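You operate a simulated robot arm through the tools that you are given. There is no shell and no other tool. Be economical: measure what you need, move in short steps, check, and stop when the job is done.

You are at the controls of a simulated two-armed robot. One attempt, no reset.

JOB
Put two of the white cups from the top of the long table on the shelf of the small table. Put the 75 ml marked cup from the top of the wide steel table on the upper shelf of the wide steel table and the 175 ml marked cup in the orange bowl there. Open the chiller drawer, take the small purple tub on the top of the wide steel table and put it away in the inside of the chiller drawer, then shut the drawer. Put the layer cake on the top of the wide steel table away on the middle shelf of the right display table. The order is free. Set down upright: white cup, marked cup, small purple tub.

The check looks at the end state, three seconds after you hand in, the way a careful person would. Anything else that was tipped, shoved, dropped, spilled or broken makes it a failure.

ROBOT AND FRAMES
Two 6-joint arms with two-finger parallel grippers on one trunk, on a base that drives. Base frame: it is fixed to the floor where the robot stands at the start and does not move with it; the origin is under the middle of the robot, x ahead of it, y to its left, z up; the surface under the hand at the start is at about z = 80. Lengths are in cm, angles in degrees, forces in N, time in s.
The left shoulder is at the start at [-8.9, 17.7, 80.6], the right one opposite. With the tool pointing down near the work surface each hand reaches from about 10 to 72 cm from the robot's upright axis, wherever it stands, measured 20 degrees to its own side. Places, roughly: chiller drawer [340, 40, 30]; inside of the chiller drawer [340, 40, 20]; layer cake (6x3x3 cm) [160, -200, 80]; marked cup [250, -175, 75]; middle shelf of the right display table [170, 200, 50]; orange bowl (14x14x7 cm) [250, -190, 80]; shelf of the small table [160, 350, 30]; small purple tub (7x7x8 cm) [200, -200, 80]; upper shelf of the wide steel table [210, -190, 50]; white cup (8x8x9 cm) [80, 20, 80]. Payload 1.57 kg a hand.
The tool frame of a hand sits at the grasp point between the pads (the TCP): z along the fingers, y along the line on which they close. The tips reach 3 cm beyond it. The gripper opens to 8 cm. The fingers are 1.7 cm wide and 1.2 cm thick; the gripper's body (4 by 8.2 cm) begins 8 cm behind the TCP.
Orientation is told as [roll, pitch, yaw] about the base's x, y, z axes, in that order, counted from this pose: with the fingers straight down and closing along the base's y, the tool's x points along the base's -x, its y along +y and its z along -z.

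CONTROLS
- The arms move only by the tool send_rows. It takes "left_increments", "right_increments" or both (then of equal length, played together; a hand with none holds still); each is a list of rows, each a list of 3 entries, a list of its own where there are three numbers: the shift along the base's x, y, z in cm, then the turn, a rotation vector about the base's x, y, z in rad, then the opening, from 0 (shut) to 1 (fully open). In form: [[[dx, dy, dz], [ax, ay, az], hand], ...]. A call has 1 to 12 rows; each row shifts and turns the commanded pose from where the row before left it. Each row takes 0.2 s and may step no farther than 5 cm and 8.6 degrees from the row before; otherwise, or with a gripper value out of range, the whole call is refused. Where a pose cannot be reached the arm comes as near as it can. A force on the tool above 40 N (or 10 N above the force at the start of the call, whichever is more), or a blocked arm, ends the call early, and 0.2 s more pass. Each finger travels about 7.2 cm/s and halts on what it meets, pressing with about 35 N; the grip force reading is that of the motor and also rises with nothing between the fingers. The clock runs only during rows and for 0.2 s after the last one: add rows that do not move to give the fingers time. The reply holds the time, the measured pose of the TCP, the force on the tool along the base axes, the opening and the grip force, in the units named above and with some noise, with the torque about the TCP (base axes, N m) and any sound that the robot's microphone picked up.
- Cameras (640 x 400 px; columns grow to the right, rows downward): "scene" is now at [3.36, 2.03, 153.37]; the picture's right is [0.29, -0.96, 0.00], its down [-0.74, -0.23, -0.64] and it looks along [0.61, 0.19, -0.77] (base axes); focal length 250 px, centre (320, 200). "left" rides on the left gripper at [7.2, 0.7, -12.2] in its tool frame; the picture's right is [-0.09, 1.00, 0.00], its down [-0.84, -0.08, -0.54] and it looks along [-0.54, -0.05, 0.84] (tool axes); focal length 238 px, centre (320, 200). "right" rides on the right gripper at [7.2, -0.7, -12.2] in its tool frame; the picture's right is [0.09, 1.00, 0.00], its down [-0.84, 0.08, -0.54] and it looks along [-0.54, 0.05, 0.84] (tool axes); focal length 238 px, centre (320, 200). There is no depth. A picture from a camera that has moved, and an enlarged one, comes with that camera's place and axes in the base frame and with its lens. The place of the scene camera against the robot may be out by one fixed shift of up to 1.2 cm in any direction.
- grab_frame(camera): a new picture of that camera. No time passes.
- lift_body(by): slides the trunk up (or, below 0, down) by that many cm; the arms and the scene camera ride with it, the base frame stays. It gives what a move gives, with no picture.
- drive_base(legs): drives the robot by 1 to 6 legs, each [ahead, left, turn to the left] in cm, cm and degrees, along the robot's own axes; the way and the turn of a leg run together, so that a leg with both is an arc; at most 150 cm and 180 degrees a leg. The arms and the cameras ride along, it lands a little off, and it stops where it bumps. It gives what a move gives.
- head_to(pan, tilt): turns the head with the scene camera to pan (to the left, within 143 degrees either way) and tilt (down, from -29 to 69), counted from straight ahead of the robot. It gives what a move gives.
- zoom(camera, box): a new picture of the part [left, top, right, bottom] of that camera's present view, enlarged. No time passes.
- job_done(): hands the job in; it is judged then, once.

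Work in short steps. Places have to be worked out from the pictures, the camera data and where the tool is seen: move nearer, look again, correct. Check each grasp and each placing, and mend what went wrong. You have 207 turns and 194 pictures in all, those below and enlarged ones among them. Open the grippers and draw the arms clear of the work before you hand the job in, unless the task says otherwise.

The tools are called after ">>>" as name(argument=value, ...) on one line, values as JSON. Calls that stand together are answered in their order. send_rows: Moves the arms, as the interface text tells. Its arguments: {"type":"object","properties":{"left_increments":{"type":"array","items":{"type":"array"}},"right_increments":{"type":"array","items":{"type":"array"}}},"required":[]} The other tools are called the same way: lift_body (by) slides the trunk up or down; drive_base (legs) drives the base; head_to (pan, tilt) turns the head that bears the scene camera; grab_frame (camera) takes a picture; zoom (camera, box) takes an enlarged picture of a part of a camera's view; job_done () hands the job in.

At the start:

```text
time: 0.0
left_tool_pos: [45.34, 30.26, 111.38]
left_ee_rot: [-0.1, -0.1, 0.0]
left_ft_force: [-0.8, -0.2, -0.1]
left_wrist_torque: [-0.03, -0.05, 0.01]
left_width: 8.01
left_grip_force: 0.0
right_tool_pos: [41.12, -4.2, 113.73]
right_ee_rot: [0.0, 0.0, 0.0]
right_ft_force: [0.4, -0.7, 0.0]
right_wrist_torque: [-0.04, -0.02, 0.0]
right_width: 8.02
right_grip_force: 0.1
trunk travel left (down, up): [-25.0, 7.8]
robot x, y, heading: [-0.25, 0.23, -0.2]
head pan, tilt: [17.0, 50.5]
```

scene: 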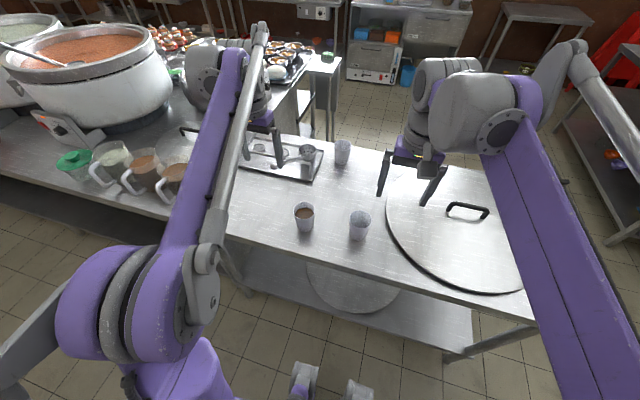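
right: 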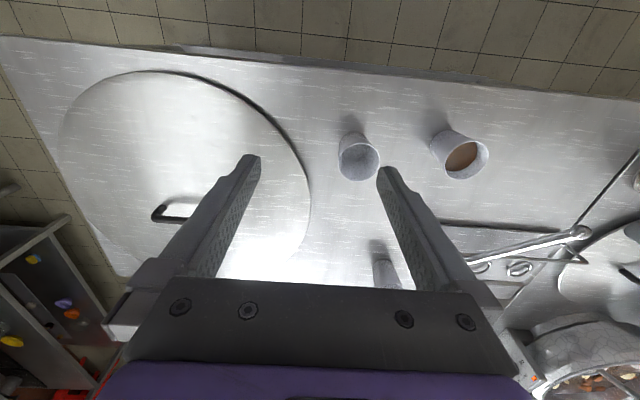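
left: 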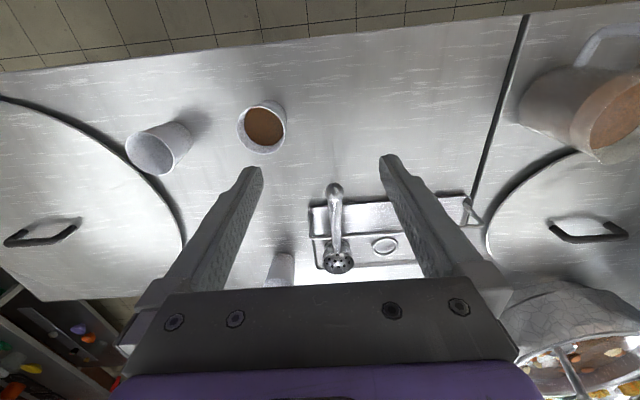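

I take a look around first to learn the layout.

>>> head_to(pan=-45, tilt=15)

>>> grab_frame(camera="scene")

>>> head_to(pan=5, tilt=15)

>>> grab_frame(camera="scene")

>>> head_to(pan=60, tilt=15)

>>> grab_frame(camera="scene")

>>> head_to(pan=-100, tilt=20)

>>> grab_frame(camera="scene")

```text
time: 1.3
left_tool_pos: [45.51, 30.27, 111.37]
left_ee_rot: [0.1, 0.0, 0.0]
left_ft_force: [0.2, 0.5, -0.7]
left_wrist_torque: [0.01, -0.03, 0.0]
left_width: 8.0
left_grip_force: 0.0
right_tool_pos: [41.19, -4.2, 113.74]
right_ee_rot: [0.0, 0.0, 0.0]
right_ft_force: [0.4, 0.0, 0.2]
right_wrist_torque: [-0.04, 0.01, -0.02]
right_width: 8.0
right_grip_force: 0.0
trunk travel left (down, up): [-25.0, 7.8]
robot x, y, heading: [0.07, 0.17, -0.0]
head pan, tilt: [-45.0, 15.0]
```

```text
190 pictures are left
camera scene: at [2.65, -6.81, 158.82], right [-0.71, -0.71, 0.0], down [-0.18, 0.18, -0.97], along [0.68, -0.68, -0.26], focal length 250 px, centre (320, 200)
```

scene: 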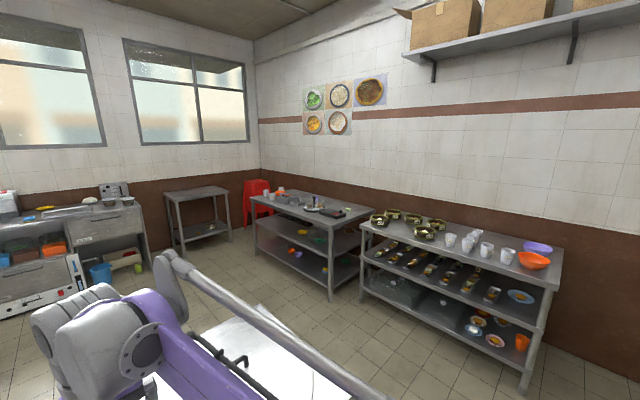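

```text
time: 2.5
left_tool_pos: [45.33, 30.32, 111.37]
left_ee_rot: [0.0, 0.0, 0.1]
left_ft_force: [-0.4, -0.4, -0.1]
left_wrist_torque: [0.0, 0.0, 0.0]
left_width: 8.01
left_grip_force: 0.0
right_tool_pos: [41.1, -4.21, 113.74]
right_ee_rot: [0.0, 0.0, -0.1]
right_ft_force: [-0.6, 0.1, 0.2]
right_wrist_torque: [-0.02, 0.01, 0.01]
right_width: 8.02
right_grip_force: 0.0
trunk travel left (down, up): [-25.0, 7.8]
robot x, y, heading: [-0.13, 0.24, 0.0]
head pan, tilt: [5.0, 15.0]
```

```text
189 pictures are left
camera scene: at [5.35, 0.6, 158.82], right [0.09, -1.0, 0.0], down [-0.26, -0.02, -0.97], along [0.96, 0.08, -0.26], focal length 250 px, centre (320, 200)
```

scene: 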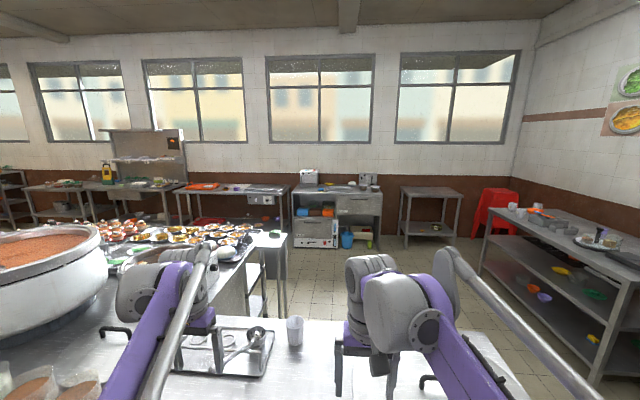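

```text
time: 3.7
left_tool_pos: [45.52, 30.36, 111.43]
left_ee_rot: [-0.1, 0.0, -0.1]
left_ft_force: [0.5, -0.6, 0.6]
left_wrist_torque: [-0.02, -0.01, 0.02]
left_width: 7.99
left_grip_force: 0.0
right_tool_pos: [41.12, -4.18, 113.83]
right_ee_rot: [0.0, -0.1, 0.0]
right_ft_force: [-0.6, 0.4, 0.7]
right_wrist_torque: [0.01, 0.0, -0.02]
right_width: 7.98
right_grip_force: 0.1
trunk travel left (down, up): [-25.0, 7.8]
robot x, y, heading: [-0.24, -0.05, 0.1]
head pan, tilt: [60.0, 15.0]
```

```text
188 pictures are left
camera scene: at [0.72, 7.88, 158.82], right [0.87, -0.5, 0.0], down [-0.13, -0.22, -0.97], along [0.48, 0.84, -0.26], focal length 250 px, centre (320, 200)
```

scene: 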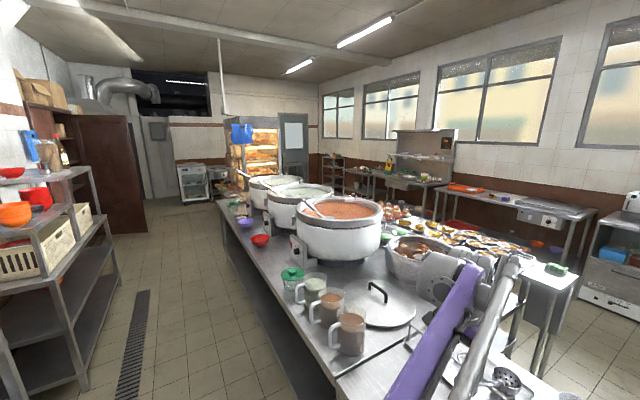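

```text
time: 6.2
left_tool_pos: [45.39, 30.38, 111.33]
left_ee_rot: [0.0, -0.1, 0.0]
left_ft_force: [0.2, 0.1, 0.8]
left_wrist_torque: [0.01, 0.01, -0.02]
left_width: 7.98
left_grip_force: 0.0
right_tool_pos: [41.1, -4.29, 113.78]
right_ee_rot: [0.0, 0.0, 0.0]
right_ft_force: [0.1, 0.6, -0.5]
right_wrist_torque: [0.0, 0.01, 0.0]
right_width: 7.98
right_grip_force: 0.2
trunk travel left (down, up): [-25.0, 7.8]
robot x, y, heading: [0.13, 0.03, -0.3]
head pan, tilt: [-100.0, 20.0]
```

```text
187 pictures are left
camera scene: at [-5.57, -9.38, 158.01], right [-0.98, 0.17, 0.0], down [0.06, 0.34, -0.94], along [-0.16, -0.93, -0.34], focal length 250 px, centre (320, 200)
```

scene: 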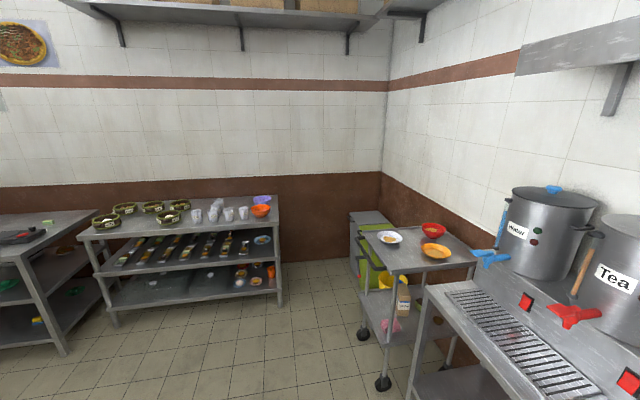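

The white cups: A (empty) near (51,3), B holds coffee at (49,22), C (empty) near (86,17), easier from the far side. I tilt the right hand to 60° pitch at a standoff before cup A, and put the head back on the work.

>>> send_rows(right_increments=[[[-0.5, 1, -1], [0, -0.149, 0], 1], [[-0.5, 1, -1], [0, -0.149, 0], 1], [[-0.5, 1, -1], [0, -0.149, 0], 1], [[-0.5, 1, -1], [0, -0.149, 0], 1], [[-0.5, 1, -1], [0, -0.149, 0], 1], [[-0.5, 1, -1], [0, -0.149, 0], 1], [[0, 1, -1], [0, -0.149, 0], 1], [[0, 0, 0], [0, 0, 0], 1]])

>>> head_to(pan=0, tilt=50)

>>> grab_frame(camera="scene")

>>> grab_frame(camera="right")

```text
time: 8.0
left_tool_pos: [45.48, 30.31, 111.47]
left_ee_rot: [0.0, -0.1, -0.1]
left_ft_force: [0.2, -0.9, 0.1]
left_wrist_torque: [0.01, 0.05, 0.02]
left_width: 7.95
left_grip_force: 0.1
right_tool_pos: [38.23, 2.8, 106.9]
right_ee_rot: [0.2, -59.9, 0.1]
right_ft_force: [-0.2, -0.8, -0.3]
right_wrist_torque: [0.02, -0.03, -0.03]
right_width: 8.03
right_grip_force: 0.0
trunk travel left (down, up): [-25.0, 7.8]
robot x, y, heading: [-0.26, -0.09, -0.1]
head pan, tilt: [-100.0, 20.0]
```

```text
time: 9.8
left_tool_pos: [45.53, 30.34, 111.45]
left_ee_rot: [0.0, 0.0, 0.0]
left_ft_force: [0.2, 0.1, -0.2]
left_wrist_torque: [0.03, 0.0, 0.02]
left_width: 8.01
left_grip_force: 0.1
right_tool_pos: [38.29, 2.65, 106.82]
right_ee_rot: [0.0, -59.7, 0.0]
right_ft_force: [0.8, -0.5, 0.4]
right_wrist_torque: [0.02, 0.02, -0.03]
right_width: 8.01
right_grip_force: 0.1
trunk travel left (down, up): [-25.0, 7.8]
robot x, y, heading: [-0.53, 0.0, 0.2]
head pan, tilt: [0.0, 50.0]
```

```text
186 pictures are left
camera scene: at [3.74, -0.21, 153.45], right [0.0, -1.0, 0.0], down [-0.77, 0.0, -0.64], along [0.64, 0.0, -0.77], focal length 250 px, centre (320, 200)
```

scene: 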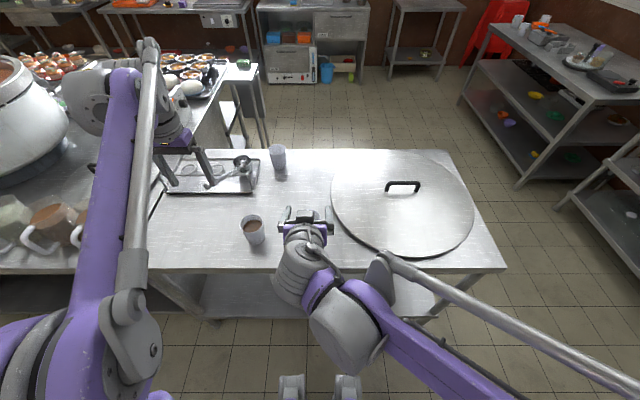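

```text
185 pictures are left
camera right: at [24.11, 2.05, 106.76], right [-0.05, 1.0, -0.08], down [-0.05, 0.08, 1.0], along [1.0, 0.05, 0.04], focal length 238 px, centre (320, 200)
```

right: 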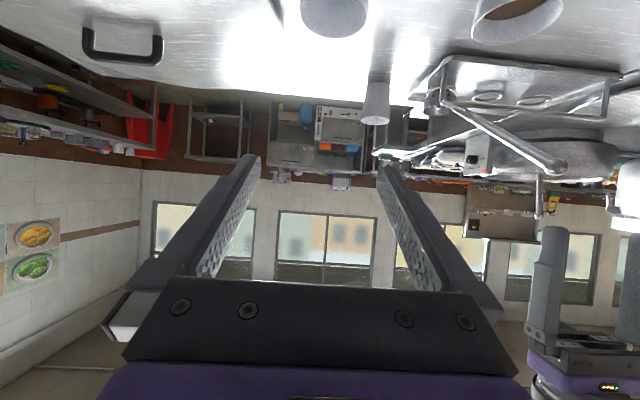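

Cup A is about (52,3.5). I lower the hand to cup height in front of it.

>>> send_rows(right_increments=[[[0, 0.1, -4.5], [0, 0, 0], 1], [[0, 0.1, -4.5], [0, 0, 0], 1], [[0, 0.1, -4.5], [0, 0, 0], 1], [[0, 0.1, -4.5], [0, 0, 0], 1], [[0, 0, -4], [0, 0, 0], 1], [[0, 0, 0], [0, 0, 0], 1]])

>>> grab_frame(camera="right")

>>> grab_frame(camera="scene")

```text
time: 11.2
left_tool_pos: [45.4, 30.27, 111.41]
left_ee_rot: [-0.1, 0.0, -0.1]
left_ft_force: [0.3, 0.2, -0.2]
left_wrist_torque: [-0.03, 0.0, 0.02]
left_width: 8.0
left_grip_force: 0.0
right_tool_pos: [38.17, 2.87, 85.16]
right_ee_rot: [0.0, -59.8, 0.1]
right_ft_force: [0.8, -0.4, -0.4]
right_wrist_torque: [-0.01, 0.0, 0.01]
right_width: 8.0
right_grip_force: 0.1
trunk travel left (down, up): [-25.0, 7.8]
robot x, y, heading: [0.33, 0.34, -0.1]
head pan, tilt: [0.0, 50.0]
```

```text
184 pictures are left
camera right: at [24.12, 2.18, 85.1], right [-0.05, 1.0, -0.08], down [-0.05, 0.08, 1.0], along [1.0, 0.05, 0.04], focal length 238 px, centre (320, 200)
```

right: 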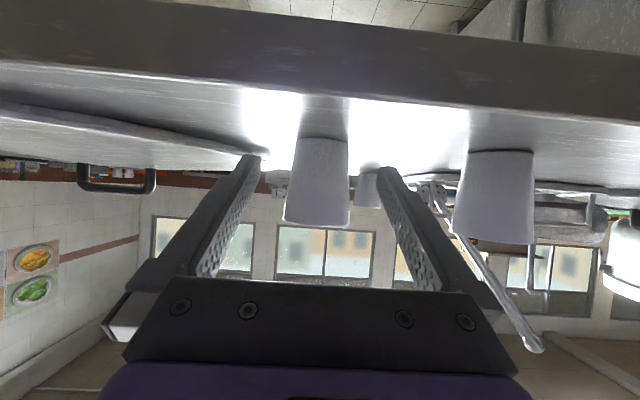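

```text
183 pictures are left
camera scene: at [3.69, -0.25, 153.45], right [0.0, -1.0, 0.0], down [-0.77, 0.0, -0.64], along [0.64, 0.0, -0.77], focal length 250 px, centre (320, 200)
```

scene: 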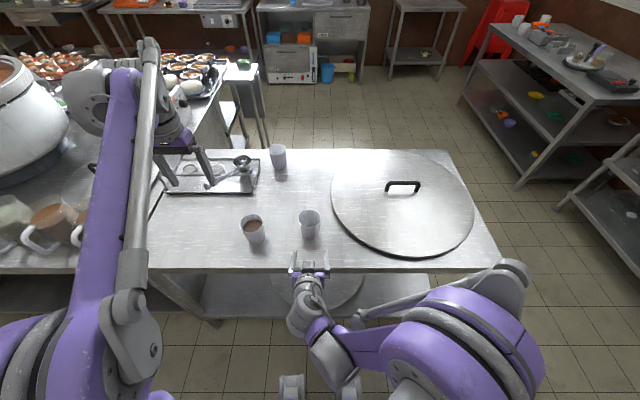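

Cup A's axis is about (50, 3.1) with rim 7.2 cm and base 5.3 cm. I slide forward around it, then close.

>>> send_rows(right_increments=[[[3, 0.1, -0.3], [0, 0, 0], 1], [[3, 0.1, -0.3], [0, 0, 0], 1], [[3, 0, -0.2], [0, 0, 0], 1], [[2.8, 0, 0], [0, 0, 0], 1], [[0, 0, 0], [0, 0, 0], 1]])

>>> grab_frame(camera="right")

>>> zoom(camera="scene", box=[240, 160, 400, 300])

```text
time: 12.4
left_tool_pos: [45.48, 30.31, 111.38]
left_ee_rot: [0.1, 0.0, -0.1]
left_ft_force: [0.2, 0.6, 0.2]
left_wrist_torque: [-0.01, 0.0, 0.02]
left_width: 8.01
left_grip_force: 0.0
right_tool_pos: [50.12, 3.2, 83.95]
right_ee_rot: [0.1, -59.9, 0.0]
right_ft_force: [0.3, 0.1, -0.4]
right_wrist_torque: [0.01, 0.01, -0.02]
right_width: 7.99
right_grip_force: 0.0
trunk travel left (down, up): [-25.0, 7.8]
robot x, y, heading: [0.58, -0.02, -0.3]
head pan, tilt: [0.0, 50.0]
```

```text
182 pictures are left
camera right: at [36.01, 2.54, 83.84], right [-0.05, 1.0, -0.08], down [-0.05, 0.08, 1.0], along [1.0, 0.05, 0.04], focal length 238 px, centre (320, 200)
```

right: 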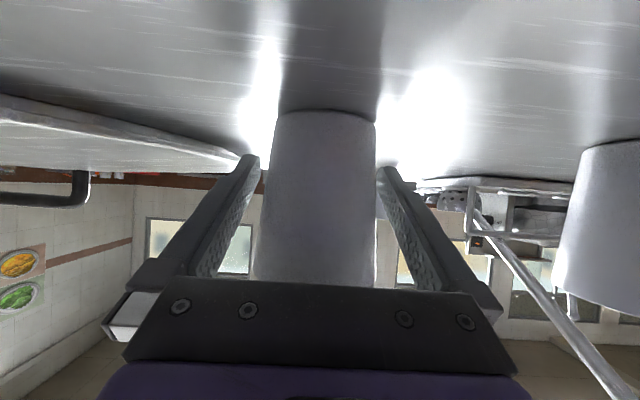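

```text
2.86 times, centred on (320, 230) of scene
camera zoom: at [3.7, -0.21, 153.45], right [0.0, -1.0, 0.0], down [-0.77, 0.0, -0.64], along [0.64, 0.0, -0.77], focal length 714 px, centre (320, 114)
```

zoom: 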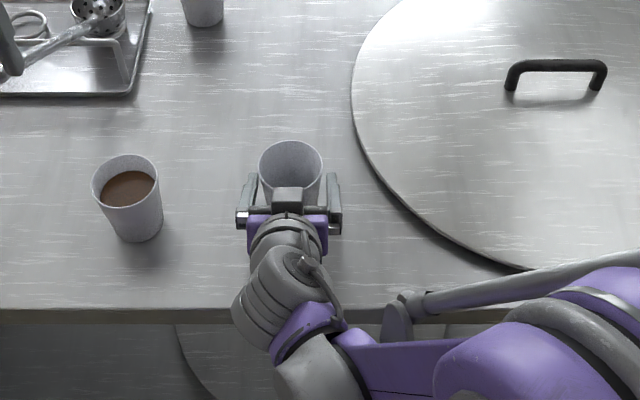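

The cup is between the fingers; closing.

>>> send_rows(right_increments=[[[0, 0, 0], [0, 0, 0], 0.8], [[0, 0, 0], [0, 0, 0], 0.7], [[0, 0, 0], [0, 0, 0], 0.5], [[0, 0, 0], [0, 0, 0], 0.5], [[0, 0, 0], [0, 0, 0], 0.5]])

>>> grab_frame(camera="right")

```text
time: 13.6
left_tool_pos: [45.48, 30.34, 111.49]
left_ee_rot: [0.1, 0.0, 0.0]
left_ft_force: [0.0, 0.3, -0.3]
left_wrist_torque: [0.03, 0.0, 0.0]
left_width: 7.99
left_grip_force: 0.0
right_tool_pos: [50.1, 3.33, 83.86]
right_ee_rot: [0.0, -59.7, 0.1]
right_ft_force: [0.9, 0.4, -0.5]
right_wrist_torque: [0.02, 0.02, 0.02]
right_width: 6.57
right_grip_force: 34.8
trunk travel left (down, up): [-25.0, 7.8]
robot x, y, heading: [-0.2, 0.22, -0.1]
head pan, tilt: [0.0, 50.0]
```

```text
180 pictures are left
camera right: at [36.01, 2.54, 83.83], right [-0.05, 1.0, -0.08], down [-0.05, 0.08, 1.0], along [1.0, 0.05, 0.04], focal length 238 px, centre (320, 200)
```

right: 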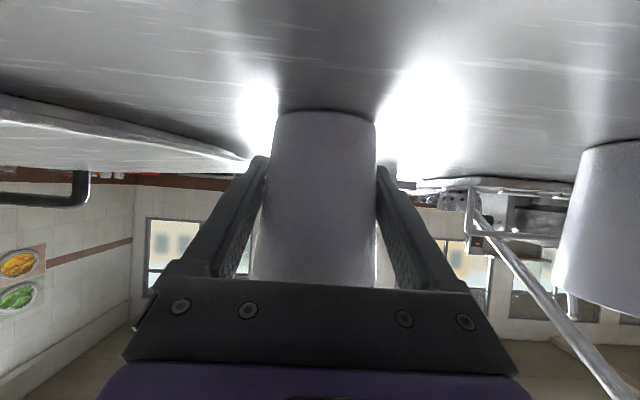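

Gripped at 6.6 cm. I lift and draw back.

>>> send_rows(right_increments=[[[0, 0, 2], [0, 0, 0], 0.5], [[0, 0, 4], [0, 0, 0], 0.5], [[0, 0, 4], [0, 0, 0], 0.5], [[0, 0, 4], [0, 0, 0], 0.5], [[-2, 0, 4], [0, 0, 0], 0.5], [[-3, -2, 2], [0, 0, 0], 0.5], [[-3, -2, 2], [0, 0, 0], 0.5], [[-3, -2, 0], [0, 0, 0], 0.5], [[-2, -2, 0], [0, 0, 0], 0.5], [[0, -2, 0], [0, 0, 0], 0.5], [[0, 0, 0], [0, 0, 0], 0.5]])

>>> grab_frame(camera="scene")

>>> head_to(pan=-60, tilt=45)

>>> grab_frame(camera="scene")

```text
time: 16.0
left_tool_pos: [45.34, 30.35, 111.46]
left_ee_rot: [0.0, 0.0, 0.0]
left_ft_force: [0.2, -0.1, 0.3]
left_wrist_torque: [-0.01, 0.0, 0.0]
left_width: 7.98
left_grip_force: 0.0
right_tool_pos: [37.07, -6.57, 105.91]
right_ee_rot: [0.0, -59.9, 0.0]
right_ft_force: [0.5, 0.0, -1.4]
right_wrist_torque: [0.0, 0.0, 0.04]
right_width: 6.53
right_grip_force: 35.4
trunk travel left (down, up): [-25.0, 7.8]
robot x, y, heading: [-0.11, -0.27, -0.0]
head pan, tilt: [0.0, 50.0]
```

```text
179 pictures are left
camera scene: at [3.76, -0.21, 153.45], right [0.0, -1.0, 0.0], down [-0.77, 0.0, -0.64], along [0.64, 0.0, -0.77], focal length 250 px, centre (320, 200)
```

scene: 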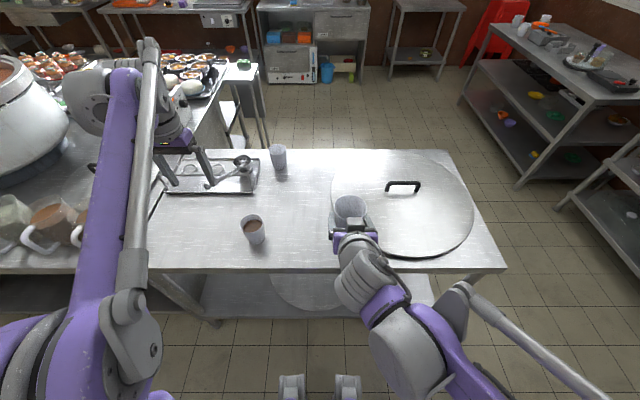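

```text
time: 17.3
left_tool_pos: [45.42, 30.33, 111.32]
left_ee_rot: [0.0, 0.0, 0.0]
left_ft_force: [-0.5, 0.2, 0.0]
left_wrist_torque: [0.01, -0.02, 0.0]
left_width: 8.0
left_grip_force: 0.0
right_tool_pos: [37.03, -6.6, 105.89]
right_ee_rot: [0.0, -59.8, 0.0]
right_ft_force: [0.3, -0.2, 0.6]
right_wrist_torque: [0.03, 0.03, -0.01]
right_width: 6.51
right_grip_force: 34.9
trunk travel left (down, up): [-25.0, 7.8]
robot x, y, heading: [0.3, -0.03, 0.0]
head pan, tilt: [-60.0, 45.0]
```

```text
178 pictures are left
camera scene: at [0.12, -7.25, 154.14], right [-0.87, -0.5, 0.0], down [-0.35, 0.61, -0.71], along [0.35, -0.61, -0.71], focal length 250 px, centre (320, 200)
```

scene: 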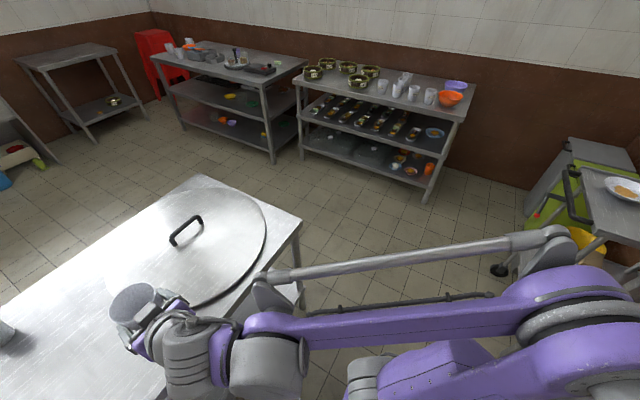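

Table end is at y≈-57, and the aisle runs to y≈-164. I drive right to its middle and look.

>>> drive_base(legs=[[0, -108, 0]])

>>> head_to(pan=0, tilt=45)

>>> grab_frame(camera="scene")

```text
time: 27.0
left_tool_pos: [45.13, -78.54, 111.4]
left_ee_rot: [0.0, 0.0, -0.9]
left_ft_force: [0.5, -0.3, -0.5]
left_wrist_torque: [0.02, 0.01, 0.03]
left_width: 8.0
left_grip_force: 0.2
right_tool_pos: [36.09, -115.35, 105.97]
right_ee_rot: [0.1, -59.8, -0.9]
right_ft_force: [-0.4, -0.7, -0.1]
right_wrist_torque: [-0.03, 0.02, -0.01]
right_width: 6.43
right_grip_force: 35.0
trunk travel left (down, up): [-25.0, 7.8]
robot x, y, heading: [-0.92, -108.47, -0.9]
head pan, tilt: [-60.0, 45.0]
```

```text
time: 28.3
left_tool_pos: [45.11, -78.59, 111.42]
left_ee_rot: [-0.1, 0.1, -0.8]
left_ft_force: [0.3, -1.3, 0.2]
left_wrist_torque: [0.01, 0.0, -0.01]
left_width: 7.99
left_grip_force: 0.1
right_tool_pos: [35.98, -115.25, 105.89]
right_ee_rot: [-0.1, -59.8, -0.9]
right_ft_force: [-0.2, 0.1, -0.6]
right_wrist_torque: [0.0, 0.01, 0.04]
right_width: 6.39
right_grip_force: 35.2
trunk travel left (down, up): [-25.0, 7.8]
robot x, y, heading: [-0.79, -107.82, -0.9]
head pan, tilt: [0.0, 45.0]
```

```text
177 pictures are left
camera scene: at [3.33, -108.44, 154.14], right [-0.02, -1.0, 0.0], down [-0.71, 0.01, -0.71], along [0.71, -0.01, -0.71], focal length 250 px, centre (320, 200)
```

scene: 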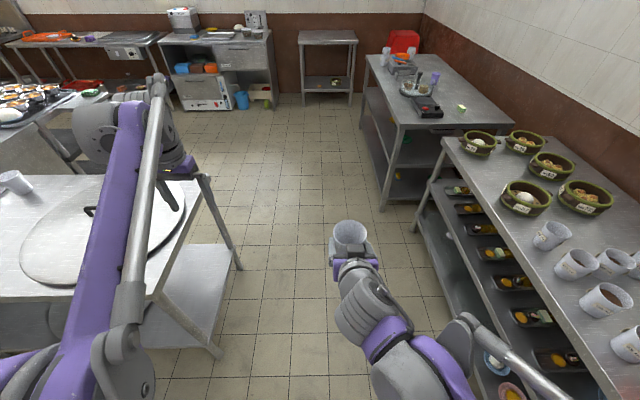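

Clear lane ahead. I drive around the table end to its far side and turn to face it.

>>> drive_base(legs=[[150, 0, 1], [15, 45, 0], [0, 0, 90], [50, 0, 0], [0, 0, 90]])

>>> head_to(pan=0, tilt=40)

>>> grab_frame(camera="scene")

```text
time: 49.9
left_tool_pos: [116.55, -42.44, 111.36]
left_ee_rot: [-0.1, 0.0, 175.8]
left_ft_force: [1.0, -0.2, 0.7]
left_wrist_torque: [-0.05, 0.0, 0.02]
left_width: 7.98
left_grip_force: 0.1
right_tool_pos: [127.63, -6.29, 105.84]
right_ee_rot: [0.0, -59.8, 175.8]
right_ft_force: [0.3, -0.7, -0.2]
right_wrist_torque: [0.0, -0.04, -0.01]
right_width: 6.28
right_grip_force: 35.4
trunk travel left (down, up): [-25.0, 7.8]
robot x, y, heading: [164.02, -15.53, 176.0]
head pan, tilt: [0.0, 45.0]
```

```text
time: 50.5
left_tool_pos: [116.56, -42.45, 111.38]
left_ee_rot: [0.0, -0.1, 175.8]
left_ft_force: [0.3, 0.3, 0.2]
left_wrist_torque: [-0.02, 0.0, -0.01]
left_width: 8.0
left_grip_force: 0.1
right_tool_pos: [127.71, -6.21, 106.01]
right_ee_rot: [0.0, -59.8, 175.8]
right_ft_force: [0.4, -0.2, 0.4]
right_wrist_torque: [0.02, 0.01, 0.01]
right_width: 6.29
right_grip_force: 34.9
trunk travel left (down, up): [-25.0, 7.8]
robot x, y, heading: [163.7, -15.69, 175.5]
head pan, tilt: [0.0, 40.0]
```

```text
176 pictures are left
camera scene: at [159.78, -15.42, 154.86], right [0.07, 1.0, 0.0], down [0.64, -0.05, -0.77], along [-0.76, 0.06, -0.64], focal length 250 px, centre (320, 200)
```

scene: 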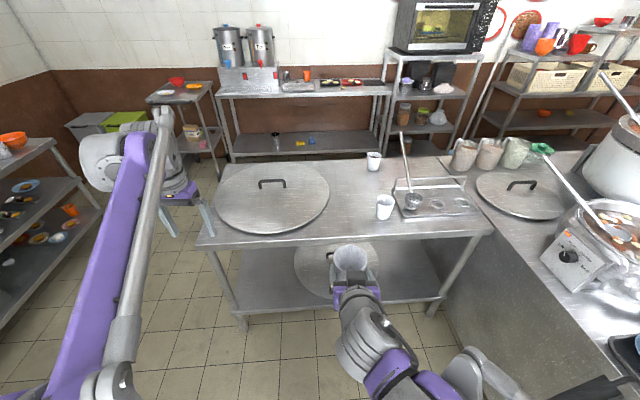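

The right grip width shrinks slowly (6.57→6.28): the tapered cup creeps. I set the opening to near its width to relieve the squeeze, and move that hand aside.

>>> send_rows(right_increments=[[[0, 0, 0], [0, 0, 0], 0.77], [[0.5, 2, 0], [0, 0, 0], 0.77], [[0.5, 2, 0], [0, 0, 0], 0.77], [[0.5, 2, 0], [0, 0, 0], 0.77], [[0.5, 2, 0], [0, 0, 0], 0.77], [[0.5, 2, 0], [0, 0, 0], 0.77], [[0.5, 2, 0], [0, 0, 0], 0.77], [[0, 0, 0], [0, 0, 0], 0.77]])

>>> grab_frame(camera="right")

```text
time: 52.3
left_tool_pos: [116.6, -42.37, 111.39]
left_ee_rot: [0.0, -0.1, 175.8]
left_ft_force: [0.0, -0.8, 0.3]
left_wrist_torque: [0.05, -0.03, 0.02]
left_width: 8.01
left_grip_force: 0.1
right_tool_pos: [130.63, 5.73, 105.88]
right_ee_rot: [-0.1, -59.9, 175.8]
right_ft_force: [-0.9, 0.4, 0.2]
right_wrist_torque: [-0.03, -0.01, 0.03]
right_width: 6.32
right_grip_force: 35.4
trunk travel left (down, up): [-25.0, 7.8]
robot x, y, heading: [164.09, -15.63, 175.5]
head pan, tilt: [0.0, 40.0]
```

```text
175 pictures are left
camera right: at [144.9, 5.31, 105.81], right [-0.03, -1.0, -0.08], down [0.04, -0.08, 1.0], along [-1.0, 0.02, 0.04], focal length 238 px, centre (320, 200)
```

right: 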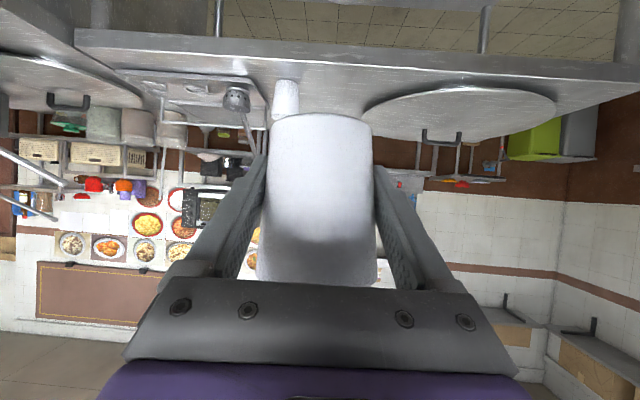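

I drive in to about (138,8), heading 169, so cup C lies straight ahead.

>>> drive_base(legs=[[27.6, -21.6, 0], [0, 0, -6.5]])

>>> grab_frame(camera="scene")

>>> grab_frame(camera="left")

```text
time: 55.4
left_tool_pos: [88.32, -13.22, 111.42]
left_ee_rot: [0.1, 0.0, 169.4]
left_ft_force: [0.4, 0.1, 0.1]
left_wrist_torque: [-0.01, 0.0, -0.01]
left_width: 8.01
left_grip_force: 0.0
right_tool_pos: [107.66, 33.01, 105.95]
right_ee_rot: [0.1, -59.8, 169.4]
right_ft_force: [0.4, -0.6, -0.5]
right_wrist_torque: [-0.03, -0.02, 0.02]
right_width: 6.3
right_grip_force: 34.9
trunk travel left (down, up): [-25.0, 7.8]
robot x, y, heading: [138.26, 7.94, 169.4]
head pan, tilt: [0.0, 40.0]
```

```text
174 pictures are left
camera scene: at [134.31, 8.75, 154.86], right [0.18, 0.98, 0.0], down [0.63, -0.12, -0.77], along [-0.75, 0.14, -0.64], focal length 250 px, centre (320, 200)
```

scene: 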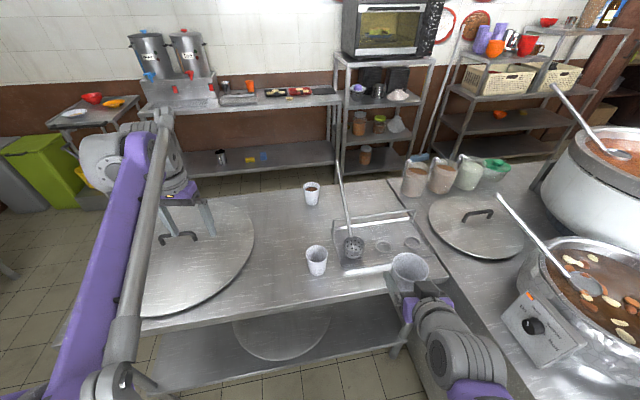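

```text
173 pictures are left
camera left: at [95.37, -15.24, 123.43], right [-0.27, -0.96, 0.0], down [-0.81, 0.23, 0.54], along [-0.52, 0.15, -0.84], focal length 238 px, centre (320, 200)
```

left: 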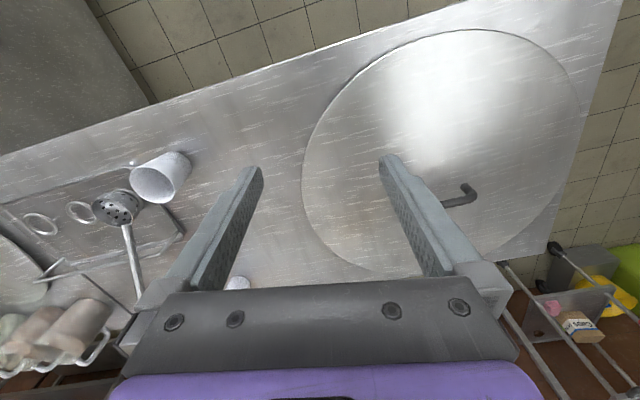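

Cup C is at about (83.5, 16.5). I pitch the left hand and bring it before the cup, still high.

>>> send_rows(left_increments=[[[1.5, 2.5, -1], [0.0274, 0.1465, 0], 1], [[1.5, 3.5, -1], [0.0274, 0.1465, 0], 1], [[1.5, 3.5, -1], [0.0274, 0.1465, 0], 1], [[1.5, 3.5, -1], [0.0274, 0.1465, 0], 1], [[1, 3.5, -1], [0.0274, 0.1465, 0], 1], [[0, 3.5, -1], [0.0274, 0.1465, 0], 1], [[0, 3.5, -1], [0.0274, 0.1465, 0], 1], [[0, 3.5, -1], [0, 0, 0], 1], [[0, 0, 0], [0, 0, 0], 1]])

>>> grab_frame(camera="scene")

>>> grab_frame(camera="left")

```text
time: 57.4
left_tool_pos: [95.43, 13.58, 103.5]
left_ee_rot: [-0.2, -59.8, 169.5]
left_ft_force: [0.5, 0.2, 0.3]
left_wrist_torque: [0.03, 0.03, -0.02]
left_width: 7.98
left_grip_force: 0.1
right_tool_pos: [107.83, 32.88, 105.92]
right_ee_rot: [0.0, -59.9, 169.5]
right_ft_force: [-0.1, 0.1, 0.0]
right_wrist_torque: [0.01, 0.02, 0.02]
right_width: 6.34
right_grip_force: 34.7
trunk travel left (down, up): [-25.0, 7.8]
robot x, y, heading: [138.68, 8.0, 169.5]
head pan, tilt: [0.0, 40.0]
```

```text
172 pictures are left
camera scene: at [134.38, 8.69, 154.87], right [0.18, 0.98, 0.0], down [0.63, -0.12, -0.77], along [-0.75, 0.14, -0.64], focal length 250 px, centre (320, 200)
```

scene: 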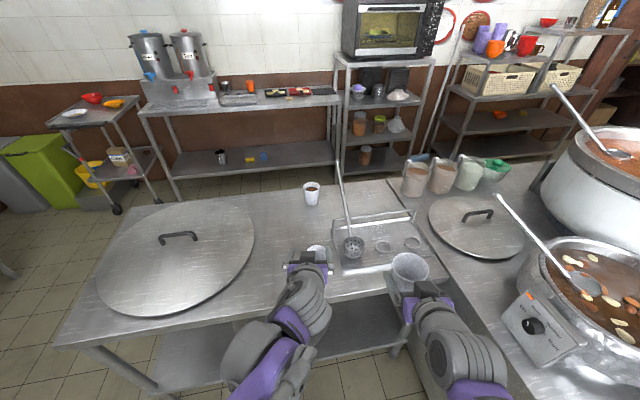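

```text
171 pictures are left
camera left: at [109.22, 10.39, 103.34], right [-0.23, -0.97, 0.08], down [0.06, 0.07, 1.0], along [-0.97, 0.23, 0.04], focal length 238 px, centre (320, 200)
```

left: 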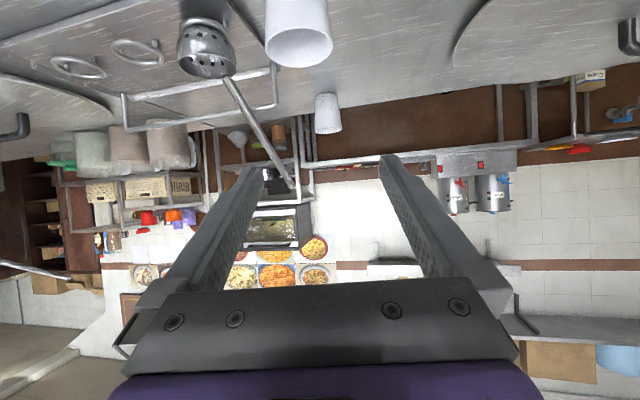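

Cup is ~2.8 cm to the hand's side; I shift, lower to cup height and look again.

>>> send_rows(left_increments=[[[0.8, 2.7, 0], [0, 0, 0], 1], [[0, 0, -4.5], [0, 0, 0], 1], [[0, 0, -4.5], [0, 0, 0], 1], [[0, 0, -4.5], [0, 0, 0], 1], [[0, 0, -4.5], [0, 0, 0], 1], [[0, 0, -1], [0, 0, 0], 1], [[0, 0, 0], [0, 0, 0], 1]])

>>> grab_frame(camera="left")

```text
time: 59.0
left_tool_pos: [96.1, 16.16, 84.45]
left_ee_rot: [0.0, -59.9, 169.5]
left_ft_force: [0.1, 0.6, 0.2]
left_wrist_torque: [0.02, -0.02, -0.03]
left_width: 7.99
left_grip_force: 0.1
right_tool_pos: [107.71, 32.96, 105.86]
right_ee_rot: [0.0, -59.8, 169.3]
right_ft_force: [0.0, 0.0, -0.8]
right_wrist_torque: [0.02, 0.04, 0.01]
right_width: 6.29
right_grip_force: 34.7
trunk travel left (down, up): [-25.0, 7.8]
robot x, y, heading: [138.15, 7.87, 169.4]
head pan, tilt: [0.0, 40.0]
```

```text
170 pictures are left
camera left: at [109.93, 13.01, 84.22], right [-0.23, -0.97, 0.08], down [0.06, 0.07, 1.0], along [-0.97, 0.23, 0.04], focal length 238 px, centre (320, 200)
```

left: 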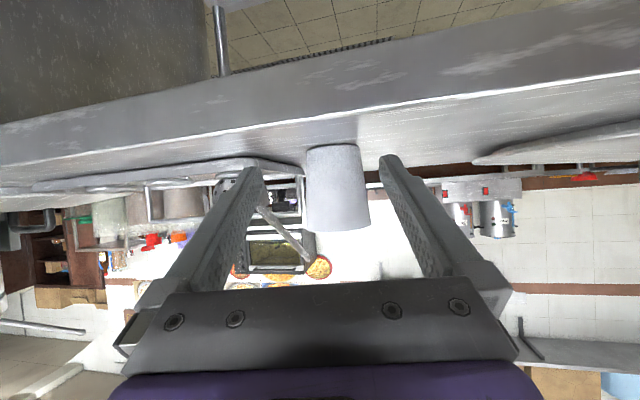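

Cup is now 1.1 cm to the other side; correct and advance 12 cm around it.

>>> send_rows(left_increments=[[[-0.25, -1.07, -0.2], [0, 0, 0], 1], [[-2.5, 0.47, -0.2], [0, 0, 0], 1], [[-2.5, 0.47, 0], [0, 0, 0], 1], [[-2.5, 0.47, 0], [0, 0, 0], 1], [[0, 0, 0], [0, 0, 0], 1]])

>>> grab_frame(camera="left")

```text
time: 60.2
left_tool_pos: [88.27, 16.65, 83.84]
left_ee_rot: [0.0, -59.8, 169.4]
left_ft_force: [0.3, -0.5, -0.1]
left_wrist_torque: [0.04, 0.01, -0.02]
left_width: 8.0
left_grip_force: 0.0
right_tool_pos: [107.74, 33.06, 105.83]
right_ee_rot: [0.0, -59.8, 169.4]
right_ft_force: [-0.8, 0.1, -0.9]
right_wrist_torque: [0.04, 0.01, 0.04]
right_width: 6.29
right_grip_force: 35.3
trunk travel left (down, up): [-25.0, 7.8]
robot x, y, heading: [138.51, 7.89, 169.3]
head pan, tilt: [0.0, 40.0]
```

```text
169 pictures are left
camera left: at [102.09, 13.39, 83.58], right [-0.23, -0.97, 0.08], down [0.06, 0.07, 1.0], along [-0.97, 0.23, 0.04], focal length 238 px, centre (320, 200)
```

left: 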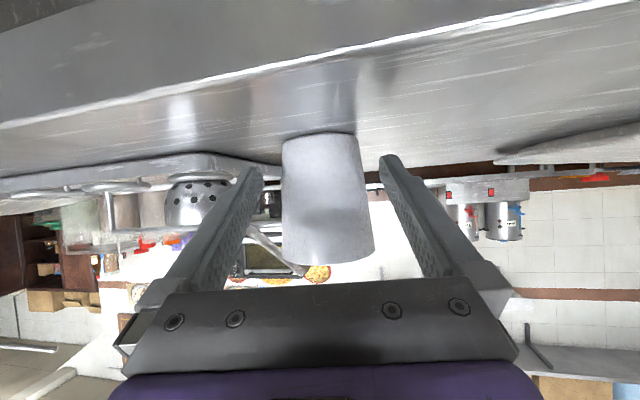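

Centred; advance 4.2 cm and close.

>>> send_rows(left_increments=[[[-2.1, 0.4, 0], [0, 0, 0], 1], [[-2.1, 0.4, 0], [0, 0, 0], 1], [[0, 0, 0], [0, 0, 0], 1], [[0, 0, 0], [0, 0, 0], 0.85], [[0, 0, 0], [0, 0, 0], 0.76], [[0, 0, 0], [0, 0, 0], 0.76], [[0, 0, 0], [0, 0, 0], 0.76], [[0, 0, 0], [0, 0, 0], 0.76]])

>>> grab_frame(camera="left")

```text
time: 62.0
left_tool_pos: [84.07, 17.47, 83.92]
left_ee_rot: [-0.1, -59.9, 169.3]
left_ft_force: [-0.3, -0.1, 1.3]
left_wrist_torque: [0.05, -0.02, -0.03]
left_width: 6.3
left_grip_force: 35.4
right_tool_pos: [107.84, 32.96, 105.89]
right_ee_rot: [0.0, -59.8, 169.4]
right_ft_force: [-0.5, -1.0, -0.2]
right_wrist_torque: [0.01, -0.03, -0.03]
right_width: 6.27
right_grip_force: 35.1
trunk travel left (down, up): [-25.0, 7.8]
robot x, y, heading: [138.68, 8.32, 169.7]
head pan, tilt: [0.0, 40.0]
```

```text
168 pictures are left
camera left: at [97.93, 14.28, 83.65], right [-0.23, -0.97, 0.08], down [0.06, 0.07, 1.0], along [-0.97, 0.23, 0.04], focal length 238 px, centre (320, 200)
```

left: 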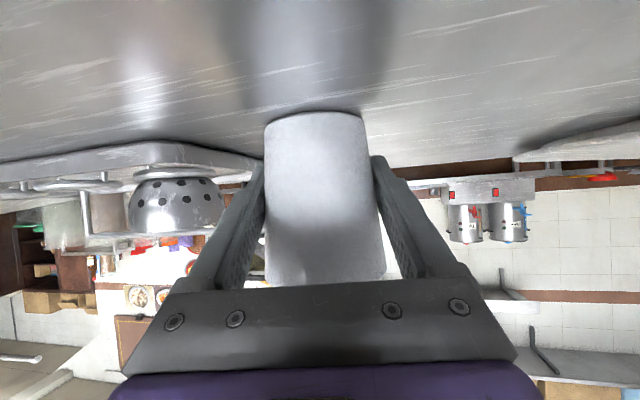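

Gripped at 6.3 cm. I lift it, then back off into the window aisle.

>>> send_rows(left_increments=[[[0, 0, 2], [0, 0, 0], 0.76], [[0, 0, 4], [0, 0, 0], 0.76], [[0, 0, 4], [0, 0, 0], 0.76], [[0, 0, 4], [0, 0, 0], 0.76], [[2, -1, 4], [0, 0, 0], 0.76], [[4, -1, 2], [0, 0, 0], 0.76], [[4, -1, 0], [0, 0, 0], 0.76], [[4, -2, 0], [0, 0, 0], 0.76], [[2, -2, 0], [0, 0, 0], 0.76], [[0, 0, 0], [0, 0, 0], 0.76]])

>>> drive_base(legs=[[-100, 0, 0], [0, 0, -79]])

>>> head_to(pan=10, tilt=25)

>>> grab_frame(camera="scene")

```text
time: 64.2
left_tool_pos: [100.6, 10.53, 104.2]
left_ee_rot: [0.0, -59.7, 169.4]
left_ft_force: [0.7, -0.7, 0.2]
left_wrist_torque: [0.02, -0.02, -0.01]
left_width: 6.3
left_grip_force: 34.9
right_tool_pos: [107.73, 32.97, 105.83]
right_ee_rot: [0.0, -59.8, 169.4]
right_ft_force: [-0.8, 0.0, -1.3]
right_wrist_torque: [-0.01, 0.02, 0.03]
right_width: 6.29
right_grip_force: 35.0
trunk travel left (down, up): [-25.0, 7.8]
robot x, y, heading: [138.64, 8.15, 169.0]
head pan, tilt: [0.0, 40.0]
```

```text
time: 72.8
left_tool_pos: [231.31, 28.59, 104.16]
left_ee_rot: [0.0, -59.7, 94.8]
left_ft_force: [-0.1, 1.0, 0.4]
left_wrist_torque: [-0.01, 0.0, -0.01]
left_width: 6.29
left_grip_force: 34.6
right_tool_pos: [254.85, 27.65, 105.8]
right_ee_rot: [0.0, -59.8, 94.7]
right_ft_force: [0.0, 0.8, -0.4]
right_wrist_torque: [-0.01, -0.04, 0.02]
right_width: 6.27
right_grip_force: 35.0
trunk travel left (down, up): [-25.0, 7.8]
robot x, y, heading: [238.86, -8.8, 94.7]
head pan, tilt: [0.0, 40.0]
```

```text
time: 73.6
left_tool_pos: [231.36, 28.45, 104.2]
left_ee_rot: [0.0, -59.9, 94.8]
left_ft_force: [-0.3, 0.5, -0.5]
left_wrist_torque: [0.05, 0.01, -0.02]
left_width: 6.29
left_grip_force: 35.2
right_tool_pos: [254.82, 27.6, 105.87]
right_ee_rot: [0.1, -59.8, 94.7]
right_ft_force: [0.3, -0.1, -0.7]
right_wrist_torque: [0.0, -0.01, -0.01]
right_width: 6.28
right_grip_force: 35.0
trunk travel left (down, up): [-25.0, 7.8]
robot x, y, heading: [239.17, -8.81, 94.7]
head pan, tilt: [10.0, 25.0]
```

```text
167 pictures are left
camera scene: at [237.18, -4.08, 157.19], right [0.97, 0.25, 0.0], down [0.11, -0.41, -0.91], along [-0.23, 0.88, -0.42], focal length 250 px, centre (320, 200)
```

scene: 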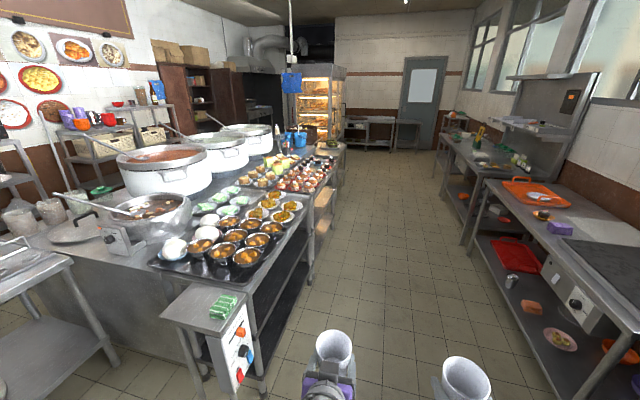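

The aisle runs x≈195–320 and the small table sits beyond the display tables on the left. I straighten, centre in the aisle, and drive up.

>>> drive_base(legs=[[0, -18, -4.7], [150, 0, 0], [120, 0, 0]])

>>> head_to(pan=45, tilt=35)

>>> grab_frame(camera="scene")

```text
time: 88.5
left_tool_pos: [252.12, 300.05, 104.15]
left_ee_rot: [0.0, -59.8, 89.8]
left_ft_force: [0.6, -0.7, -1.6]
left_wrist_torque: [0.01, 0.0, 0.01]
left_width: 6.29
left_grip_force: 35.2
right_tool_pos: [275.49, 297.06, 105.73]
right_ee_rot: [0.0, -59.8, 89.9]
right_ft_force: [0.3, 0.7, -0.7]
right_wrist_torque: [0.01, 0.01, -0.01]
right_width: 6.27
right_grip_force: 35.1
trunk travel left (down, up): [-25.0, 7.8]
robot x, y, heading: [256.91, 262.27, 89.9]
head pan, tilt: [10.0, 25.0]
```

```text
time: 89.5
left_tool_pos: [252.15, 300.02, 104.15]
left_ee_rot: [0.0, -59.7, 89.9]
left_ft_force: [0.3, -0.3, 0.0]
left_wrist_torque: [0.0, -0.03, -0.04]
left_width: 6.27
left_grip_force: 34.8
right_tool_pos: [275.5, 297.02, 105.92]
right_ee_rot: [0.0, -59.8, 89.8]
right_ft_force: [-0.5, -0.6, -1.2]
right_wrist_torque: [0.03, 0.0, -0.02]
right_width: 6.24
right_grip_force: 35.2
trunk travel left (down, up): [-25.0, 7.8]
robot x, y, heading: [256.83, 261.95, 89.7]
head pan, tilt: [45.0, 35.0]
```

```text
166 pictures are left
camera scene: at [250.5, 264.16, 155.62], right [0.71, 0.7, 0.0], down [0.4, -0.41, -0.82], along [-0.58, 0.58, -0.57], focal length 250 px, centre (320, 200)
```

scene: 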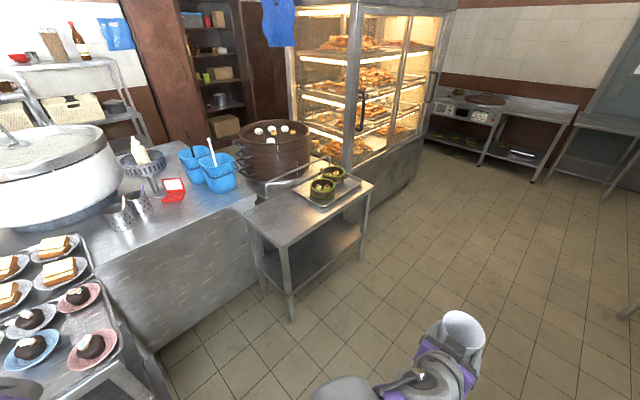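

The small table's front is at x≈175, y 313–388, shelf z≈31. I drive level with it, turn to face it, and lower the trunk.

>>> drive_base(legs=[[88, 0, 0], [0, 0, 90]])

>>> lift_body(by=-24)

>>> head_to(pan=0, tilt=40)

>>> grab_frame(camera="scene")

```text
time: 98.0
left_tool_pos: [219.24, 344.38, 104.28]
left_ee_rot: [0.0, -59.8, -179.5]
left_ft_force: [1.0, -0.3, -0.3]
left_wrist_torque: [-0.02, 0.01, 0.02]
left_width: 6.29
left_grip_force: 35.0
right_tool_pos: [221.92, 367.83, 105.86]
right_ee_rot: [0.0, -59.9, -179.4]
right_ft_force: [-0.4, 0.2, 0.0]
right_wrist_torque: [-0.03, 0.0, -0.03]
right_width: 6.27
right_grip_force: 35.3
trunk travel left (down, up): [-25.0, 7.8]
robot x, y, heading: [257.3, 349.26, -179.5]
head pan, tilt: [45.0, 35.0]
```

```text
time: 100.5
left_tool_pos: [219.26, 344.35, 80.13]
left_ee_rot: [0.0, -59.8, -179.5]
left_ft_force: [-0.1, -0.2, -0.5]
left_wrist_torque: [0.02, 0.0, 0.0]
left_width: 6.27
left_grip_force: 35.2
right_tool_pos: [221.91, 367.78, 81.95]
right_ee_rot: [0.0, -59.8, -179.5]
right_ft_force: [0.9, 0.4, -0.7]
right_wrist_torque: [0.0, -0.02, 0.0]
right_width: 6.27
right_grip_force: 35.1
trunk travel left (down, up): [-1.0, 31.8]
robot x, y, heading: [257.07, 349.47, -179.6]
head pan, tilt: [45.0, 35.0]
```

```text
time: 101.6
left_tool_pos: [219.26, 344.3, 80.18]
left_ee_rot: [0.0, -59.7, -179.5]
left_ft_force: [0.5, 0.0, 0.7]
left_wrist_torque: [0.01, -0.02, 0.01]
left_width: 6.27
left_grip_force: 35.1
right_tool_pos: [221.85, 367.79, 81.86]
right_ee_rot: [0.0, -59.7, -179.5]
right_ft_force: [-0.3, -0.6, 0.0]
right_wrist_torque: [0.01, 0.01, 0.0]
right_width: 6.25
right_grip_force: 34.8
trunk travel left (down, up): [-1.0, 31.8]
robot x, y, heading: [256.95, 348.84, -179.7]
head pan, tilt: [0.0, 40.0]
```

```text
165 pictures are left
camera scene: at [247.72, 349.02, 130.45], right [-0.01, 1.0, 0.0], down [0.64, 0.01, -0.77], along [-0.77, -0.01, -0.64], focal length 250 px, centre (320, 200)
```

scene: 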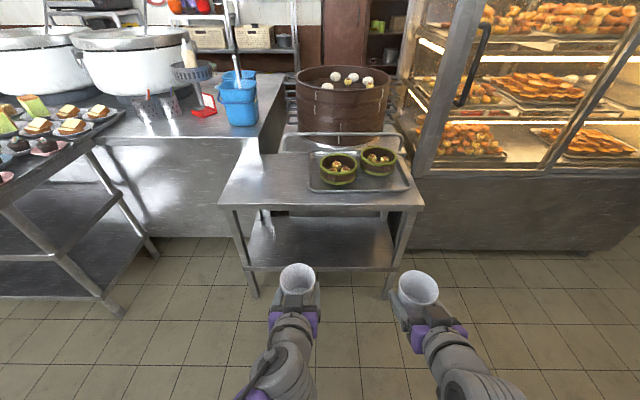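

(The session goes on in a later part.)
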